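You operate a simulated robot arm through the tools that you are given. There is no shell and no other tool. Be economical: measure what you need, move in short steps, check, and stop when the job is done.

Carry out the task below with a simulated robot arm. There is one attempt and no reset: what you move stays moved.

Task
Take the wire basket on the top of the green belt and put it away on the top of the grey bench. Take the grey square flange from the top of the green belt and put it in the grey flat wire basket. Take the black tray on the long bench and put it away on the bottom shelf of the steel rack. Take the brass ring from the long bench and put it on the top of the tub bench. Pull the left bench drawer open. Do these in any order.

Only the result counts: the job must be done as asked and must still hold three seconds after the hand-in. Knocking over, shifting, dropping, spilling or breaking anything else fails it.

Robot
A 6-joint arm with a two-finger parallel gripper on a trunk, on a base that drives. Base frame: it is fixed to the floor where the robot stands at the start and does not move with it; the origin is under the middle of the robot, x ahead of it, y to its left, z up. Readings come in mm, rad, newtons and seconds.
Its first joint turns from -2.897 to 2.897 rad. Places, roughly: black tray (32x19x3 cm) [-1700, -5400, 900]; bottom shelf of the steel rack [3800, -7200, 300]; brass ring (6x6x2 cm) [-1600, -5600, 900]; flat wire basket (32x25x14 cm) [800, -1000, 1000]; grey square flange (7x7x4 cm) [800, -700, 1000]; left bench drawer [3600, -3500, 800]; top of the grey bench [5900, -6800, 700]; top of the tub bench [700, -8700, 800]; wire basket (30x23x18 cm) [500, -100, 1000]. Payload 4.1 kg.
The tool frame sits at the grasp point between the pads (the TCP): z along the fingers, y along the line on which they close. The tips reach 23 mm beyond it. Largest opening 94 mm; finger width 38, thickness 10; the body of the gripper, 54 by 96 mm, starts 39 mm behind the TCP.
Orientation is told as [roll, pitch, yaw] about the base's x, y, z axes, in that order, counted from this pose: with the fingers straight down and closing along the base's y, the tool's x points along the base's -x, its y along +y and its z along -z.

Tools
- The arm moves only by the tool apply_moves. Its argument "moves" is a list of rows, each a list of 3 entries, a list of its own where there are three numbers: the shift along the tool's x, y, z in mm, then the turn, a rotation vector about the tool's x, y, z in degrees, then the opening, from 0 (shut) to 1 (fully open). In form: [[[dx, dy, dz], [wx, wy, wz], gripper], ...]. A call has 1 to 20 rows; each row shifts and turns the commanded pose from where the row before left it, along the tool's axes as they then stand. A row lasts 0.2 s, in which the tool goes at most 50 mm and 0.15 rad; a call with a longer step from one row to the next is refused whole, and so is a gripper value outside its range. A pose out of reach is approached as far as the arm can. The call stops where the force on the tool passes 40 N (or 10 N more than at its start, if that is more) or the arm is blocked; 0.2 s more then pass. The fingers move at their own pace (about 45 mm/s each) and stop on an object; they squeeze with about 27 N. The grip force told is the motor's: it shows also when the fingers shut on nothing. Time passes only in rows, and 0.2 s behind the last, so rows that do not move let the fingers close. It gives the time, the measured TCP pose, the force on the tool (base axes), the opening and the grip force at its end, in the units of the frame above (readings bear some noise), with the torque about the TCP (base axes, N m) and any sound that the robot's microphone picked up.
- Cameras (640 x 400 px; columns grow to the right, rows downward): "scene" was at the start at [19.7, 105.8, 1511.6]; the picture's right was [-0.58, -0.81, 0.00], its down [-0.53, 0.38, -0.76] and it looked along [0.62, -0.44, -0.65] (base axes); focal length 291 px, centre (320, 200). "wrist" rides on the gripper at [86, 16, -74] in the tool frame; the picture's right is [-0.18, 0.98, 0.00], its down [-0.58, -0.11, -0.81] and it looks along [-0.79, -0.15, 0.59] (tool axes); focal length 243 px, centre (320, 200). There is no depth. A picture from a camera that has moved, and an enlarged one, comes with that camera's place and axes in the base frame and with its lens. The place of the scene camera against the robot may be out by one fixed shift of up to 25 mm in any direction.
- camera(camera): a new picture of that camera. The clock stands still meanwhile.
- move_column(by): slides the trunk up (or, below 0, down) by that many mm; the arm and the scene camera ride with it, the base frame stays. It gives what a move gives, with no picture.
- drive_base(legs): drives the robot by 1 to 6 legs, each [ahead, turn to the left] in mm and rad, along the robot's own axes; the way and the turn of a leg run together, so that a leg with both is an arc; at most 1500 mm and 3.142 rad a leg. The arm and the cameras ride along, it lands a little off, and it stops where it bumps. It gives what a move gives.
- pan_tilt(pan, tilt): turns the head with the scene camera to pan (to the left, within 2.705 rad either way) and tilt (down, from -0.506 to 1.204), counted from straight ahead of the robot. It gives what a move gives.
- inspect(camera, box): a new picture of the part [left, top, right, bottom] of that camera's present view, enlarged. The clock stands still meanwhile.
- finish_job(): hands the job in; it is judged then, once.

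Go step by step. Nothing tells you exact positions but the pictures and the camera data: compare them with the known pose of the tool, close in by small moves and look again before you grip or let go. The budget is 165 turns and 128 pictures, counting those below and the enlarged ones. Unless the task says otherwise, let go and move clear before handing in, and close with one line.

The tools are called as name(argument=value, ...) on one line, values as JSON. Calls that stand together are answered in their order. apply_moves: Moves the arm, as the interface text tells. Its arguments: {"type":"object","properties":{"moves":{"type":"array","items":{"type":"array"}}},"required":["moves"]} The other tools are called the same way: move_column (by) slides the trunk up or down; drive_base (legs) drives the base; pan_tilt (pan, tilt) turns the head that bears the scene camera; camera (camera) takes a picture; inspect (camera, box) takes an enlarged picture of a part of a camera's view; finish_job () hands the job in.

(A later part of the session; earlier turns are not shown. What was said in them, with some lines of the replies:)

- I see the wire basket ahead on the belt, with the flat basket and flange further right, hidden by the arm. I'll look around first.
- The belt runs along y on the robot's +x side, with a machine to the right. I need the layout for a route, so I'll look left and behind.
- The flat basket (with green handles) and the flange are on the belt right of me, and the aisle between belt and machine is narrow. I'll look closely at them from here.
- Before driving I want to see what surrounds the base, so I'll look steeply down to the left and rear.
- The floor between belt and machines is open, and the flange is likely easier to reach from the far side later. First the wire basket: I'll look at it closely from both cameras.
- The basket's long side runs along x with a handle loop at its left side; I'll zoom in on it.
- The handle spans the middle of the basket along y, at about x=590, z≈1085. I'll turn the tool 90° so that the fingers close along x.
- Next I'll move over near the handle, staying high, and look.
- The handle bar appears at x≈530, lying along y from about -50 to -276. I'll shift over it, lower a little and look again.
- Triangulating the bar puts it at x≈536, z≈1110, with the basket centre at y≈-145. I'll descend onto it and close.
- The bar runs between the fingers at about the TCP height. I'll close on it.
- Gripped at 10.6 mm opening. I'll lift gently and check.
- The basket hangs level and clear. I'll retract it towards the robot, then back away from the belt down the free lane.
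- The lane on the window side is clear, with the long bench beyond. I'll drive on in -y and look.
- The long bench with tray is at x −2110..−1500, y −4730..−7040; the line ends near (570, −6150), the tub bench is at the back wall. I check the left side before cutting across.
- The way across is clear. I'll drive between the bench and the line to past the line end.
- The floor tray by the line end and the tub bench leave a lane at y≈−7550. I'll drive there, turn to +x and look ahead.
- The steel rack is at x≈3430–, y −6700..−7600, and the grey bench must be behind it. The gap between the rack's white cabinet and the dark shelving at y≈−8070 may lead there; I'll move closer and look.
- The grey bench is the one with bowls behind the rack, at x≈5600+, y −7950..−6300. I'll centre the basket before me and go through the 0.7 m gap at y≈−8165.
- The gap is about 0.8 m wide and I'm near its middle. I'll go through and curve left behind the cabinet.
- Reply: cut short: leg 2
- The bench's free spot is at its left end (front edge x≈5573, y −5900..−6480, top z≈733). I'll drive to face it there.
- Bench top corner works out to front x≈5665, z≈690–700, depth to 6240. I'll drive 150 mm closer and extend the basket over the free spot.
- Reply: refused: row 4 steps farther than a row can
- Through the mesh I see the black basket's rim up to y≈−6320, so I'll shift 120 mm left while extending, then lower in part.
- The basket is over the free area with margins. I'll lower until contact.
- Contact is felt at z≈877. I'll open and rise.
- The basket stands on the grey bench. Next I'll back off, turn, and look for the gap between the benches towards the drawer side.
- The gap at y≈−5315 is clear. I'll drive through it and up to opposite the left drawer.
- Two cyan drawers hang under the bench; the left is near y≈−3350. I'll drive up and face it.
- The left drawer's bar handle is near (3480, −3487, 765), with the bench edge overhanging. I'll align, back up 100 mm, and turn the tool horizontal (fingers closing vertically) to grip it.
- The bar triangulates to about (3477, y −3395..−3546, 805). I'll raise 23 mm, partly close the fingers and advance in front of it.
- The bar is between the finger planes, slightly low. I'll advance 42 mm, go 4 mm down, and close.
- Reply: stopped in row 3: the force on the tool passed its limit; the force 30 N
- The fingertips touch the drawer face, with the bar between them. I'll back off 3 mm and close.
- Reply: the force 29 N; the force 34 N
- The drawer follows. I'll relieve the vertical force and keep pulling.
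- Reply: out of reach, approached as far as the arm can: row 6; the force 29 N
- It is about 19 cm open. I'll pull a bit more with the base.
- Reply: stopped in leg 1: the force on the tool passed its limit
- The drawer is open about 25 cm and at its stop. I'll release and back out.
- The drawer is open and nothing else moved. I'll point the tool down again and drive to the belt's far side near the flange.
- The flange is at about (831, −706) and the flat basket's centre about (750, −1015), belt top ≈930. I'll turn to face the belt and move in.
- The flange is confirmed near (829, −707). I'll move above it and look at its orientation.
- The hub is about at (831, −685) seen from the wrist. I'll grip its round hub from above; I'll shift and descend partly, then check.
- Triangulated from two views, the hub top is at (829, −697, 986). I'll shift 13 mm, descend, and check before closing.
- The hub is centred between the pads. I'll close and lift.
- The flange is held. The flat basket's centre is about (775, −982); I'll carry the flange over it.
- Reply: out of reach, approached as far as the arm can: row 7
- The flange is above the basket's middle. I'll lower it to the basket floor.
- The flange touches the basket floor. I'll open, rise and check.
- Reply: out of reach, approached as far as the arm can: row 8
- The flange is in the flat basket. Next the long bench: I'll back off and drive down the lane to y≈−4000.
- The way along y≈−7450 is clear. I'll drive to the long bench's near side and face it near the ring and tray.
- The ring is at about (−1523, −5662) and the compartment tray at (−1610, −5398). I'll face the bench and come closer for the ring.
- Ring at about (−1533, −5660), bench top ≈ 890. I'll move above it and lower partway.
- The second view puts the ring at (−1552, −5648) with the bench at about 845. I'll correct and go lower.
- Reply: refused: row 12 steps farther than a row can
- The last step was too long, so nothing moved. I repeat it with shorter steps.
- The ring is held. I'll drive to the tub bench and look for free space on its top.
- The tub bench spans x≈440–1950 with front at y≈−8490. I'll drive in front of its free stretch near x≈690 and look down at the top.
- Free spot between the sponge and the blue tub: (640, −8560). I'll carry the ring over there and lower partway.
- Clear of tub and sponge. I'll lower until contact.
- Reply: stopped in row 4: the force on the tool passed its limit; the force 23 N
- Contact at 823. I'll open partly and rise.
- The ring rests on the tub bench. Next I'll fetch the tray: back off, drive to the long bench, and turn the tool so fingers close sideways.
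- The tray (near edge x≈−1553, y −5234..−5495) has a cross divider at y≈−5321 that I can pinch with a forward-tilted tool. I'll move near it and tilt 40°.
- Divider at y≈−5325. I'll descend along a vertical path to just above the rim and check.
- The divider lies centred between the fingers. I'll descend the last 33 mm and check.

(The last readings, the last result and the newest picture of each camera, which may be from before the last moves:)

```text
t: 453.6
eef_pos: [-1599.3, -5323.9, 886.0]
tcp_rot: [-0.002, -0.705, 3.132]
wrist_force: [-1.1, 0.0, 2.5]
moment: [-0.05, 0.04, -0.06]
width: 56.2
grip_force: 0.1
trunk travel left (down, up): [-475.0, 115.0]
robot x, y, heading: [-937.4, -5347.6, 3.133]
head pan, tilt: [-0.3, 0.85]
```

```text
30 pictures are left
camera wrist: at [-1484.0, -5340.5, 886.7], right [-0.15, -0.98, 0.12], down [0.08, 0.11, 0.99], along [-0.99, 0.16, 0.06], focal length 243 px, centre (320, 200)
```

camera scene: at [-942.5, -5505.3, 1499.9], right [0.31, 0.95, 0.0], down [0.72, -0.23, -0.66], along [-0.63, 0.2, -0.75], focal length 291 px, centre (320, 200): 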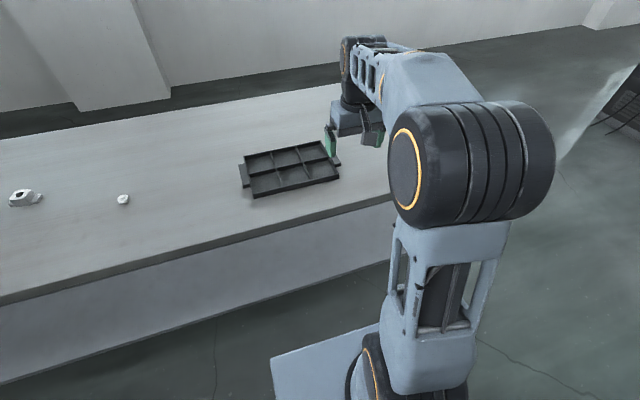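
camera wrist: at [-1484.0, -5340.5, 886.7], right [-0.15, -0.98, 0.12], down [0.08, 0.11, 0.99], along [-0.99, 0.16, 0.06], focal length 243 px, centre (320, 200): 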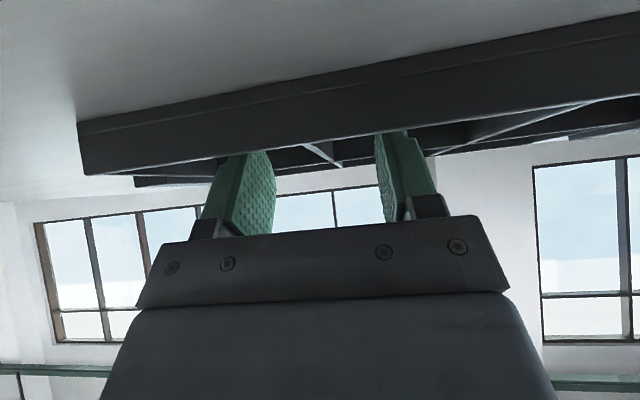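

The fingers are inside the compartments on both sides of the divider. I'll close.

apply_moves(moves=[[[0, 0, 0], [0, 0, 0], 0], [[0, 0, 0], [0, 0, 0], 0], [[0, 0, 0], [0, 0, 0], 0], [[0, 0, 0], [0, 0, 0], 0], [[0, 0, 0], [0, 0, 0], 0]])

apply_moves(moves=[[[-6, 0, -8], [0, 0, 0], 0], [[-13, 0, -15], [0, 0, 0], 0], [[-13, 0, -15], [0, 0, 0], 0], [[0, 0, 0], [0, 0, 0], 0]])

camera(camera="wrist")

inspect(camera="scene", box=[220, 80, 420, 220])

```text
t: 454.8
eef_pos: [-1598.5, -5323.8, 886.2]
tcp_rot: [-0.003, -0.705, 3.134]
wrist_force: [1.0, 1.3, 4.5]
moment: [-0.03, -0.06, 0.35]
width: 3.4
grip_force: 27.3
trunk travel left (down, up): [-475.0, 115.0]
robot x, y, heading: [-937.1, -5350.0, 3.129]
head pan, tilt: [-0.3, 0.85]
```

```text
t: 455.8
eef_pos: [-1597.0, -5324.8, 936.4]
tcp_rot: [-0.003, -0.702, 3.134]
wrist_force: [-0.5, 0.3, -3.1]
moment: [0.15, -0.17, 0.01]
width: 3.8
grip_force: 27.0
trunk travel left (down, up): [-475.0, 115.0]
robot x, y, heading: [-939.0, -5348.8, 3.13]
head pan, tilt: [-0.3, 0.85]
```

```text
29 pictures are left
camera wrist: at [-1482.8, -5341.4, 936.0], right [-0.15, -0.98, 0.12], down [0.08, 0.11, 0.99], along [-0.99, 0.16, 0.06], focal length 243 px, centre (320, 200)
```

wrist: 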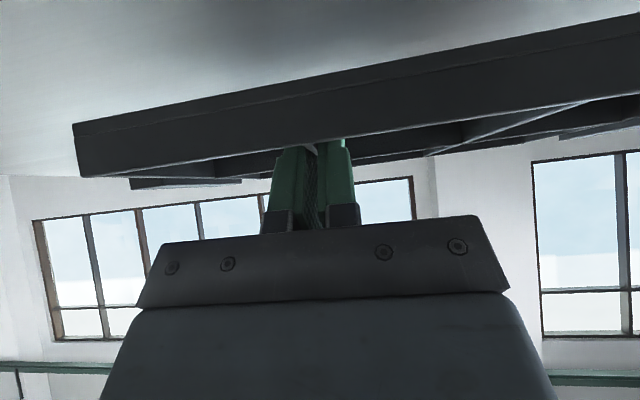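

```text
2.86 times, centred on (320, 150) of scene
camera zoom: at [-942.7, -5505.3, 1499.9], right [0.31, 0.95, 0.0], down [0.72, -0.23, -0.66], along [-0.63, 0.2, -0.75], focal length 831 px, centre (320, 343)
```

zoom: 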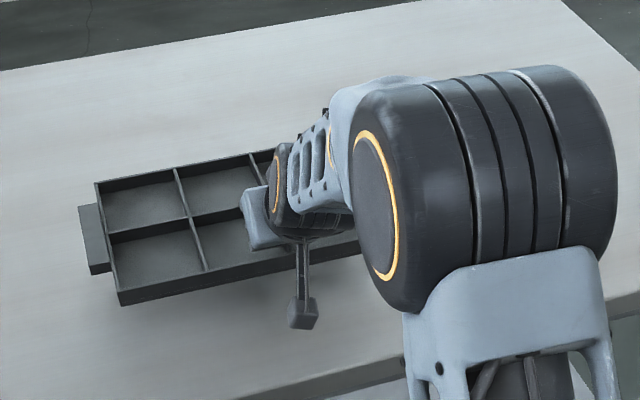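

The tray is held level. I'll lift it higher, retract, and drive to in front of the steel rack.

apply_moves(moves=[[[-26, 0, -30], [0, 0, 0], 0], [[-26, 0, -30], [0, 0, 0], 0], [[-26, 0, -30], [0, 0, 0], 0], [[30, 0, -26], [0, 0, 0], 0], [[30, 0, -26], [0, 0, 0], 0], [[0, 0, 0], [0, 0, 0], 0]])

drive_base(legs=[[-380, 0], [0, 1.58], [1075, 0], [1075, 0], [0, 1.57]])

```text
t: 457.2
eef_pos: [-1519.9, -5325.8, 1055.0]
tcp_rot: [-0.002, -0.702, 3.134]
wrist_force: [-0.5, -0.6, -3.8]
moment: [0.1, -0.18, 0.03]
width: 4.0
grip_force: 27.0
trunk travel left (down, up): [-475.0, 115.0]
robot x, y, heading: [-936.4, -5350.5, 3.131]
head pan, tilt: [-0.3, 0.85]
```

```text
t: 477.6
eef_pos: [88.7, -7478.0, 1055.7]
tcp_rot: [-0.002, -0.705, 0.035]
wrist_force: [-0.2, -0.4, -3.6]
moment: [-0.16, 0.16, 0.03]
width: 3.9
grip_force: 27.1
trunk travel left (down, up): [-475.0, 115.0]
robot x, y, heading: [-495.1, -7479.3, 0.032]
head pan, tilt: [-0.3, 0.85]
```

drive_base(legs=[[0, -0.03], [1400, 0], [1300, 0], [0, 0.6], [560, 0], [0, -0.6]])

pan_tilt(pan=0.35, tilt=0.6)

camera(camera="scene")

```text
t: 497.0
eef_pos: [3203.7, -7174.9, 1055.1]
tcp_rot: [-0.003, -0.704, 0.015]
wrist_force: [0.4, -0.1, -2.9]
moment: [-0.12, 0.17, -0.02]
width: 3.8
grip_force: 27.3
trunk travel left (down, up): [-475.0, 115.0]
robot x, y, heading: [2624.9, -7169.1, 0.014]
head pan, tilt: [-0.3, 0.85]
```

```text
t: 498.0
eef_pos: [3203.5, -7174.4, 1055.1]
tcp_rot: [-0.002, -0.703, 0.019]
wrist_force: [-0.5, -0.1, -3.7]
moment: [-0.18, 0.2, -0.01]
width: 3.9
grip_force: 26.9
trunk travel left (down, up): [-475.0, 115.0]
robot x, y, heading: [2617.0, -7166.1, 0.012]
head pan, tilt: [0.351, 0.6]
```

```text
27 pictures are left
camera scene: at [2653.1, -6979.1, 1520.8], right [0.35, -0.94, 0.0], down [-0.53, -0.2, -0.82], along [0.77, 0.29, -0.57], focal length 291 px, centre (320, 200)
```

scene: 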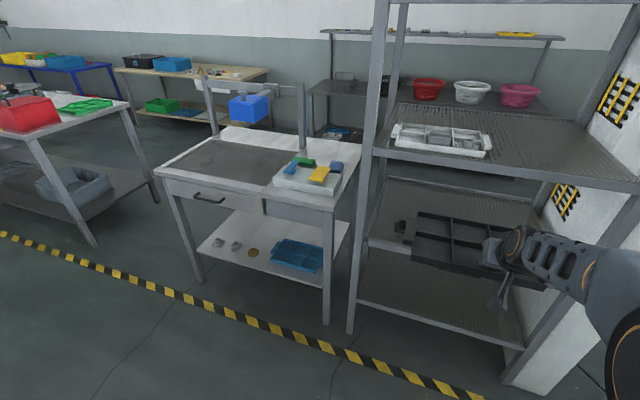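

The rack's front is x≈3585, y −6810..−7610, with the bottom shelf at ~285 and the next at ~680. I'll lower trunk and arm outside the rack first, then look.

move_column(by=-470)

apply_moves(moves=[[[25, 0, 30], [0, 0, 0], 0], [[25, 0, 30], [0, 0, 0], 0], [[25, 0, 30], [0, 0, 0], 0], [[25, 0, 30], [0, 0, 0], 0], [[0, 0, 0], [0, 0, 0], 0]])

camera(camera="scene")

```text
refused: -470 is not a number from -400 to 400
```

```text
t: 499.2
eef_pos: [3203.1, -7171.8, 924.6]
tcp_rot: [0.013, -0.698, 0.022]
wrist_force: [0.1, -0.2, -2.3]
moment: [-0.13, 0.2, -0.03]
width: 3.8
grip_force: 26.9
out of reach, approached as far as the arm can: row 3, 4
trunk travel left (down, up): [-475.0, 115.0]
robot x, y, heading: [2621.5, -7166.9, 0.017]
head pan, tilt: [0.351, 0.6]
```

```text
26 pictures are left
camera scene: at [2653.2, -6979.1, 1520.8], right [0.35, -0.94, 0.0], down [-0.53, -0.2, -0.82], along [0.77, 0.29, -0.57], focal length 291 px, centre (320, 200)
```

scene: 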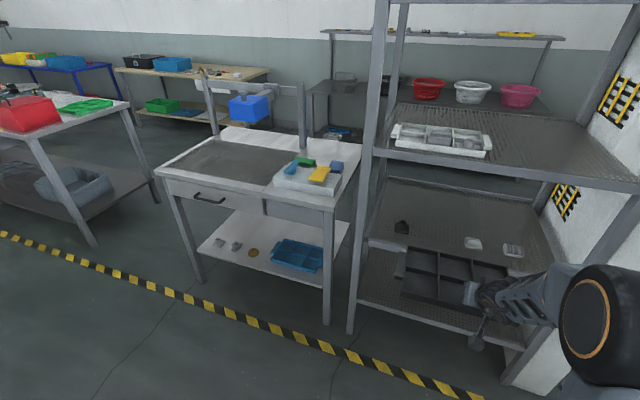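

The column takes at most 400 per call, and the arm can't go that low so close in. I'll extend forward first and test how low it reaches before the rack.

apply_moves(moves=[[[-30, 0, 26], [0, 0, 0], 0], [[-30, 0, 26], [0, 0, 0], 0], [[-15, 0, 13], [0, 0, 0], 0], [[24, 0, 28], [0, 0, 0], 0], [[24, 0, 28], [0, 0, 0], 0], [[24, 0, 28], [0, 0, 0], 0], [[0, 0, 0], [0, 0, 0], 0]])

```text
t: 500.8
eef_pos: [3275.8, -7163.3, 868.8]
tcp_rot: [0.018, -0.7, 0.018]
wrist_force: [0.1, 0.8, -3.4]
moment: [-0.14, 0.21, 0.02]
width: 3.8
grip_force: 26.8
out of reach, approached as far as the arm can: row 1, 2, 4, 5, 6
trunk travel left (down, up): [-475.0, 115.0]
robot x, y, heading: [2619.4, -7165.8, 0.014]
head pan, tilt: [0.351, 0.6]
```

apply_moves(moves=[[[-30, 0, 26], [0, 0, 0], 0], [[-35, 0, 30], [0, 0, 0], 0], [[0, 0, 0], [0, 0, 0], 0]])

apply_moves(moves=[[[20, 0, 23], [0, 0, 0], 0], [[20, 0, 23], [0, 0, 0], 0], [[0, 0, 0], [0, 0, 0], 0]])

```text
t: 501.6
eef_pos: [3335.1, -7155.1, 870.2]
tcp_rot: [0.045, -0.717, 0.017]
wrist_force: [0.0, -1.1, -3.4]
moment: [-0.23, 0.22, 0.01]
width: 4.1
grip_force: 27.1
out of reach, approached as far as the arm can: row 1, 2
trunk travel left (down, up): [-475.0, 115.0]
robot x, y, heading: [2621.6, -7164.0, 0.011]
head pan, tilt: [0.351, 0.6]
```

```text
t: 502.4
eef_pos: [3336.2, -7148.3, 810.7]
tcp_rot: [0.044, -0.716, 0.019]
wrist_force: [-1.2, 0.4, -3.1]
moment: [-0.16, 0.17, 0.01]
width: 3.8
grip_force: 27.1
trunk travel left (down, up): [-475.0, 115.0]
robot x, y, heading: [2621.2, -7164.2, 0.013]
head pan, tilt: [0.351, 0.6]
```

It reaches z≈811 with a slight roll of 2.5°, which I'll remove. Then I lower the trunk fully.

apply_moves(moves=[[[0, 0, 0], [2.5, 0, 0], 0], [[0, 0, 0], [0, 0, 0], 0]])

move_column(by=-400)

camera(camera="scene")

camera(camera="wrist")

```text
t: 503.0
eef_pos: [3334.5, -7147.6, 810.8]
tcp_rot: [0.005, -0.719, 0.019]
wrist_force: [0.6, -0.2, -2.9]
moment: [-0.16, 0.16, 0.0]
width: 3.8
grip_force: 26.9
trunk travel left (down, up): [-475.0, 115.0]
robot x, y, heading: [2619.5, -7166.5, 0.011]
head pan, tilt: [0.351, 0.6]
```

```text
t: 506.8
eef_pos: [3335.9, -7149.8, 410.3]
tcp_rot: [0.005, -0.718, 0.019]
wrist_force: [-0.5, -0.8, -3.0]
moment: [-0.15, 0.14, 0.0]
width: 3.7
grip_force: 27.0
trunk travel left (down, up): [-75.0, 515.0]
robot x, y, heading: [2621.4, -7164.5, 0.013]
head pan, tilt: [0.351, 0.6]
```

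```text
25 pictures are left
camera scene: at [2653.1, -6979.1, 1120.8], right [0.35, -0.94, 0.0], down [-0.53, -0.2, -0.82], along [0.77, 0.29, -0.57], focal length 291 px, centre (320, 200)
```

scene: 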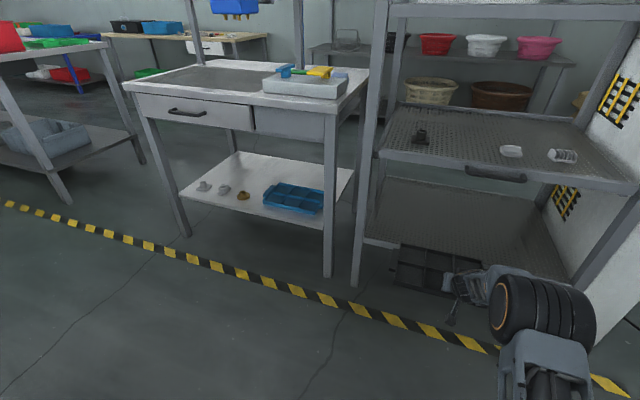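

```text
24 pictures are left
camera wrist: at [3220.8, -7135.0, 410.0], right [0.12, 0.99, 0.12], down [-0.09, -0.11, 0.99], along [0.99, -0.13, 0.08], focal length 243 px, centre (320, 200)
```

wrist: 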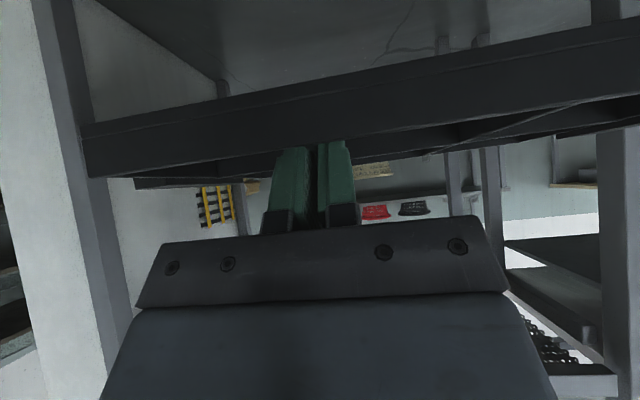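

The bottom shelf is at z≈297, front x≈3544, next shelf at ~690; the tray's underside is at ~367. I'll drive straight in by 305 mm.

drive_base(legs=[[200, -0.012]])

camera(camera="scene")

```text
t: 508.4
eef_pos: [3532.4, -7161.3, 411.4]
tcp_rot: [0.004, -0.72, -0.002]
wrist_force: [-0.8, -0.4, -3.5]
moment: [-0.13, 0.21, 0.0]
width: 3.8
grip_force: 26.9
trunk travel left (down, up): [-75.0, 515.0]
robot x, y, heading: [2821.3, -7163.5, -0.004]
head pan, tilt: [0.351, 0.6]
```

```text
23 pictures are left
camera scene: at [2854.6, -6979.1, 1120.8], right [0.34, -0.94, 0.0], down [-0.53, -0.19, -0.82], along [0.78, 0.28, -0.57], focal length 291 px, centre (320, 200)
```

scene: 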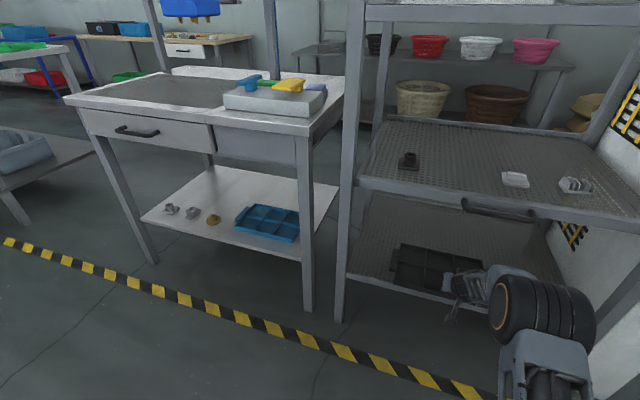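

drive_base(legs=[[140, 0]])

camera(camera="scene")

camera(camera="wrist")

```text
t: 509.7
eef_pos: [3673.5, -7161.3, 409.9]
tcp_rot: [0.005, -0.72, 0.002]
wrist_force: [-0.2, -0.1, -3.0]
moment: [-0.17, 0.19, 0.04]
width: 3.9
grip_force: 26.9
trunk travel left (down, up): [-75.0, 515.0]
robot x, y, heading: [2963.1, -7162.0, -0.007]
head pan, tilt: [0.351, 0.6]
```

```text
22 pictures are left
camera scene: at [2995.3, -6979.9, 1120.8], right [0.34, -0.94, 0.0], down [-0.53, -0.19, -0.82], along [0.78, 0.28, -0.57], focal length 291 px, centre (320, 200)
```

scene: 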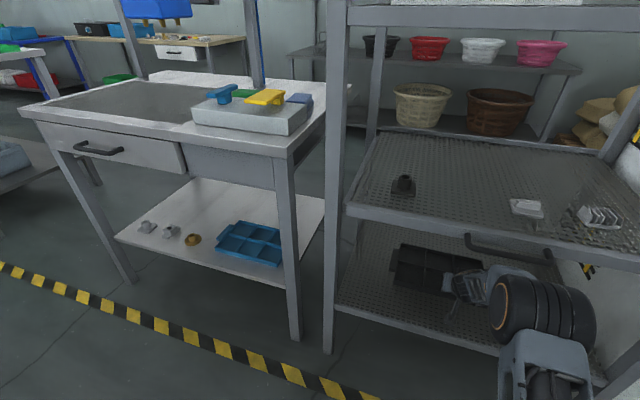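

```text
21 pictures are left
camera wrist: at [3559.9, -7145.8, 409.9], right [0.13, 0.98, 0.12], down [-0.09, -0.11, 0.99], along [0.99, -0.14, 0.08], focal length 243 px, centre (320, 200)
```

wrist: 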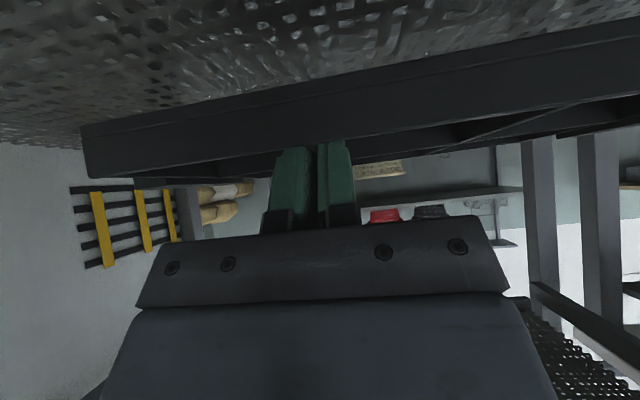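

The tray is over the bottom shelf, past its front edge. I'll lower with the trunk in small steps.

move_column(by=-55)

move_column(by=-8)

camera(camera="scene")

```text
t: 510.7
eef_pos: [3672.5, -7161.9, 355.6]
tcp_rot: [0.006, -0.722, 0.002]
wrist_force: [0.9, -0.2, -0.6]
moment: [-0.09, 0.25, -0.01]
width: 3.8
grip_force: 26.4
trunk travel left (down, up): [-20.0, 570.0]
robot x, y, heading: [2958.0, -7164.2, -0.004]
head pan, tilt: [0.351, 0.6]
```

```text
t: 511.3
eef_pos: [3676.3, -7161.0, 355.4]
tcp_rot: [0.002, -0.733, 0.004]
wrist_force: [-6.4, 0.9, 39.1]
moment: [-0.11, 0.36, 0.06]
width: 4.1
grip_force: 26.4
trunk travel left (down, up): [-12.0, 578.0]
robot x, y, heading: [2957.0, -7162.1, -0.005]
head pan, tilt: [0.351, 0.6]
```

```text
20 pictures are left
camera scene: at [2991.7, -6979.9, 1058.5], right [0.34, -0.94, 0.0], down [-0.53, -0.19, -0.83], along [0.78, 0.28, -0.56], focal length 291 px, centre (320, 200)
```

scene: 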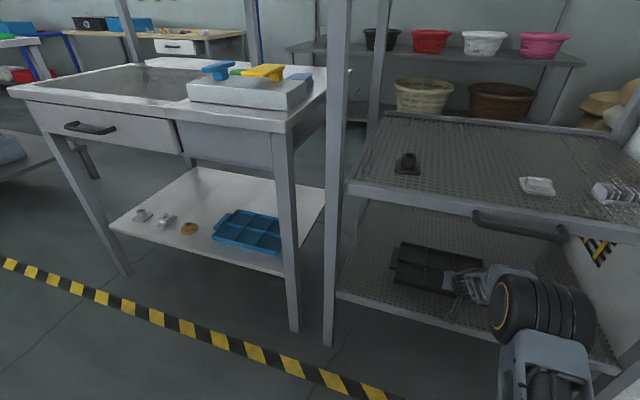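

Firm contact. I'll relieve by 6 mm, open, lift the fingers out and check.

move_column(by=6)

apply_moves(moves=[[[0, 0, 0], [0, 0, 0], 0.35], [[0, 0, 0], [0, 0, 0], 0.35], [[0, 0, 0], [0, 0, 0], 0.35]])

move_column(by=60)

camera(camera="wrist")

inspect(camera="scene", box=[320, 180, 620, 370])

```text
t: 511.8
eef_pos: [3674.4, -7162.1, 356.2]
tcp_rot: [0.004, -0.722, 0.003]
wrist_force: [7.0, 0.4, 20.8]
moment: [-0.09, -0.16, -0.04]
width: 3.9
grip_force: 27.2
trunk travel left (down, up): [-18.0, 572.0]
robot x, y, heading: [2962.6, -7164.5, -0.006]
head pan, tilt: [0.351, 0.6]
```

```text
t: 512.6
eef_pos: [3672.3, -7161.5, 355.3]
tcp_rot: [0.005, -0.724, 0.004]
wrist_force: [-0.9, 8.0, 24.1]
moment: [-0.02, 0.0, 0.11]
width: 30.0
grip_force: 0.0
trunk travel left (down, up): [-18.0, 572.0]
robot x, y, heading: [2957.4, -7164.2, -0.007]
head pan, tilt: [0.351, 0.6]
```

```text
t: 513.6
eef_pos: [3673.8, -7162.5, 413.9]
tcp_rot: [0.006, -0.718, 0.002]
wrist_force: [-0.2, -0.4, 0.6]
moment: [0.02, 0.0, 0.01]
width: 32.7
grip_force: 0.1
trunk travel left (down, up): [-78.0, 512.0]
robot x, y, heading: [2961.6, -7166.2, -0.004]
head pan, tilt: [0.351, 0.6]
```

```text
19 pictures are left
camera wrist: at [3559.6, -7146.0, 412.7], right [0.13, 0.98, 0.12], down [-0.09, -0.11, 0.99], along [0.99, -0.14, 0.08], focal length 243 px, centre (320, 200)
```

wrist: 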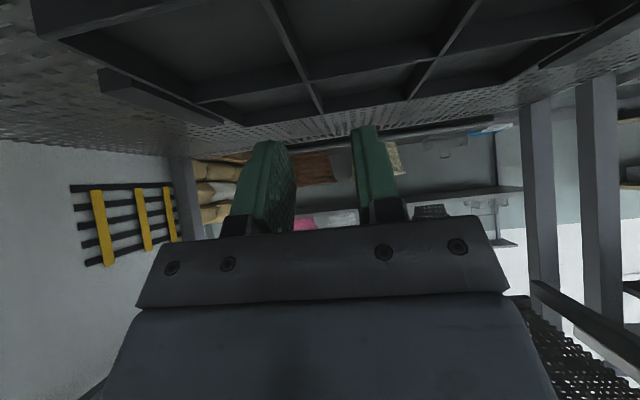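

```text
2.11 times, centred on (470, 275) of scene
camera zoom: at [2995.1, -6979.9, 1123.8], right [0.34, -0.94, 0.0], down [-0.53, -0.19, -0.83], along [0.78, 0.28, -0.56], focal length 612 px, centre (4, 42)
```

zoom: 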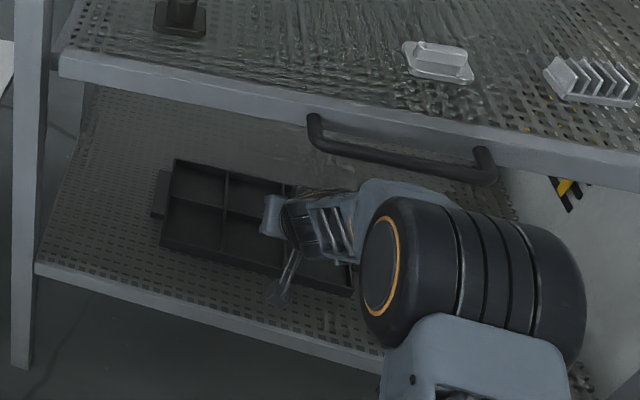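

The tray sits flat on the bottom shelf. I'll back out and take a final look.

drive_base(legs=[[-500, 0]])

move_column(by=300)

pan_tilt(pan=0.2, tilt=0.6)

camera(camera="scene")

```text
t: 516.6
eef_pos: [3166.1, -7164.0, 415.3]
tcp_rot: [0.006, -0.719, -0.008]
wrist_force: [0.6, 0.0, -0.5]
moment: [0.01, 0.01, -0.01]
width: 33.0
grip_force: 0.1
trunk travel left (down, up): [-78.0, 512.0]
robot x, y, heading: [2454.4, -7161.3, -0.017]
head pan, tilt: [0.351, 0.6]
```

```text
t: 519.6
eef_pos: [3165.9, -7162.7, 713.4]
tcp_rot: [0.005, -0.718, -0.007]
wrist_force: [-0.2, -0.5, 0.0]
moment: [-0.03, 0.02, 0.0]
width: 32.8
grip_force: 0.1
trunk travel left (down, up): [-378.0, 212.0]
robot x, y, heading: [2458.2, -7157.5, -0.018]
head pan, tilt: [0.351, 0.6]
```

```text
t: 520.3
eef_pos: [3167.2, -7163.3, 712.7]
tcp_rot: [0.005, -0.72, -0.008]
wrist_force: [0.7, 0.3, 0.2]
moment: [-0.02, 0.02, -0.03]
width: 32.9
grip_force: 0.0
trunk travel left (down, up): [-378.0, 212.0]
robot x, y, heading: [2454.7, -7161.0, -0.017]
head pan, tilt: [0.201, 0.6]
```

```text
17 pictures are left
camera scene: at [2493.4, -6987.6, 1423.8], right [0.18, -0.98, 0.0], down [-0.56, -0.1, -0.83], along [0.81, 0.15, -0.56], focal length 291 px, centre (320, 200)
```

scene: 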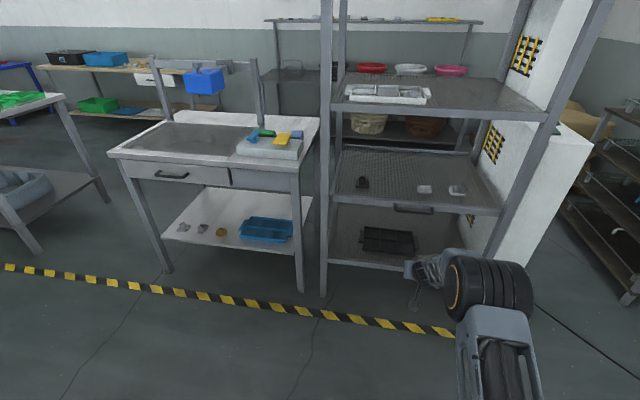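

The tray is on the bottom shelf, and the other four jobs were checked as they were done. The robot is clear of everything, so I'm handing in.

finish_job()

```text
The job is handed in.
```

All five jobs are done and handed in: the wire basket is on the grey bench, the flange in the flat basket, the tray on the rack's bottom shelf, the ring on the tub bench, and the left bench drawer is open about 25 cm.
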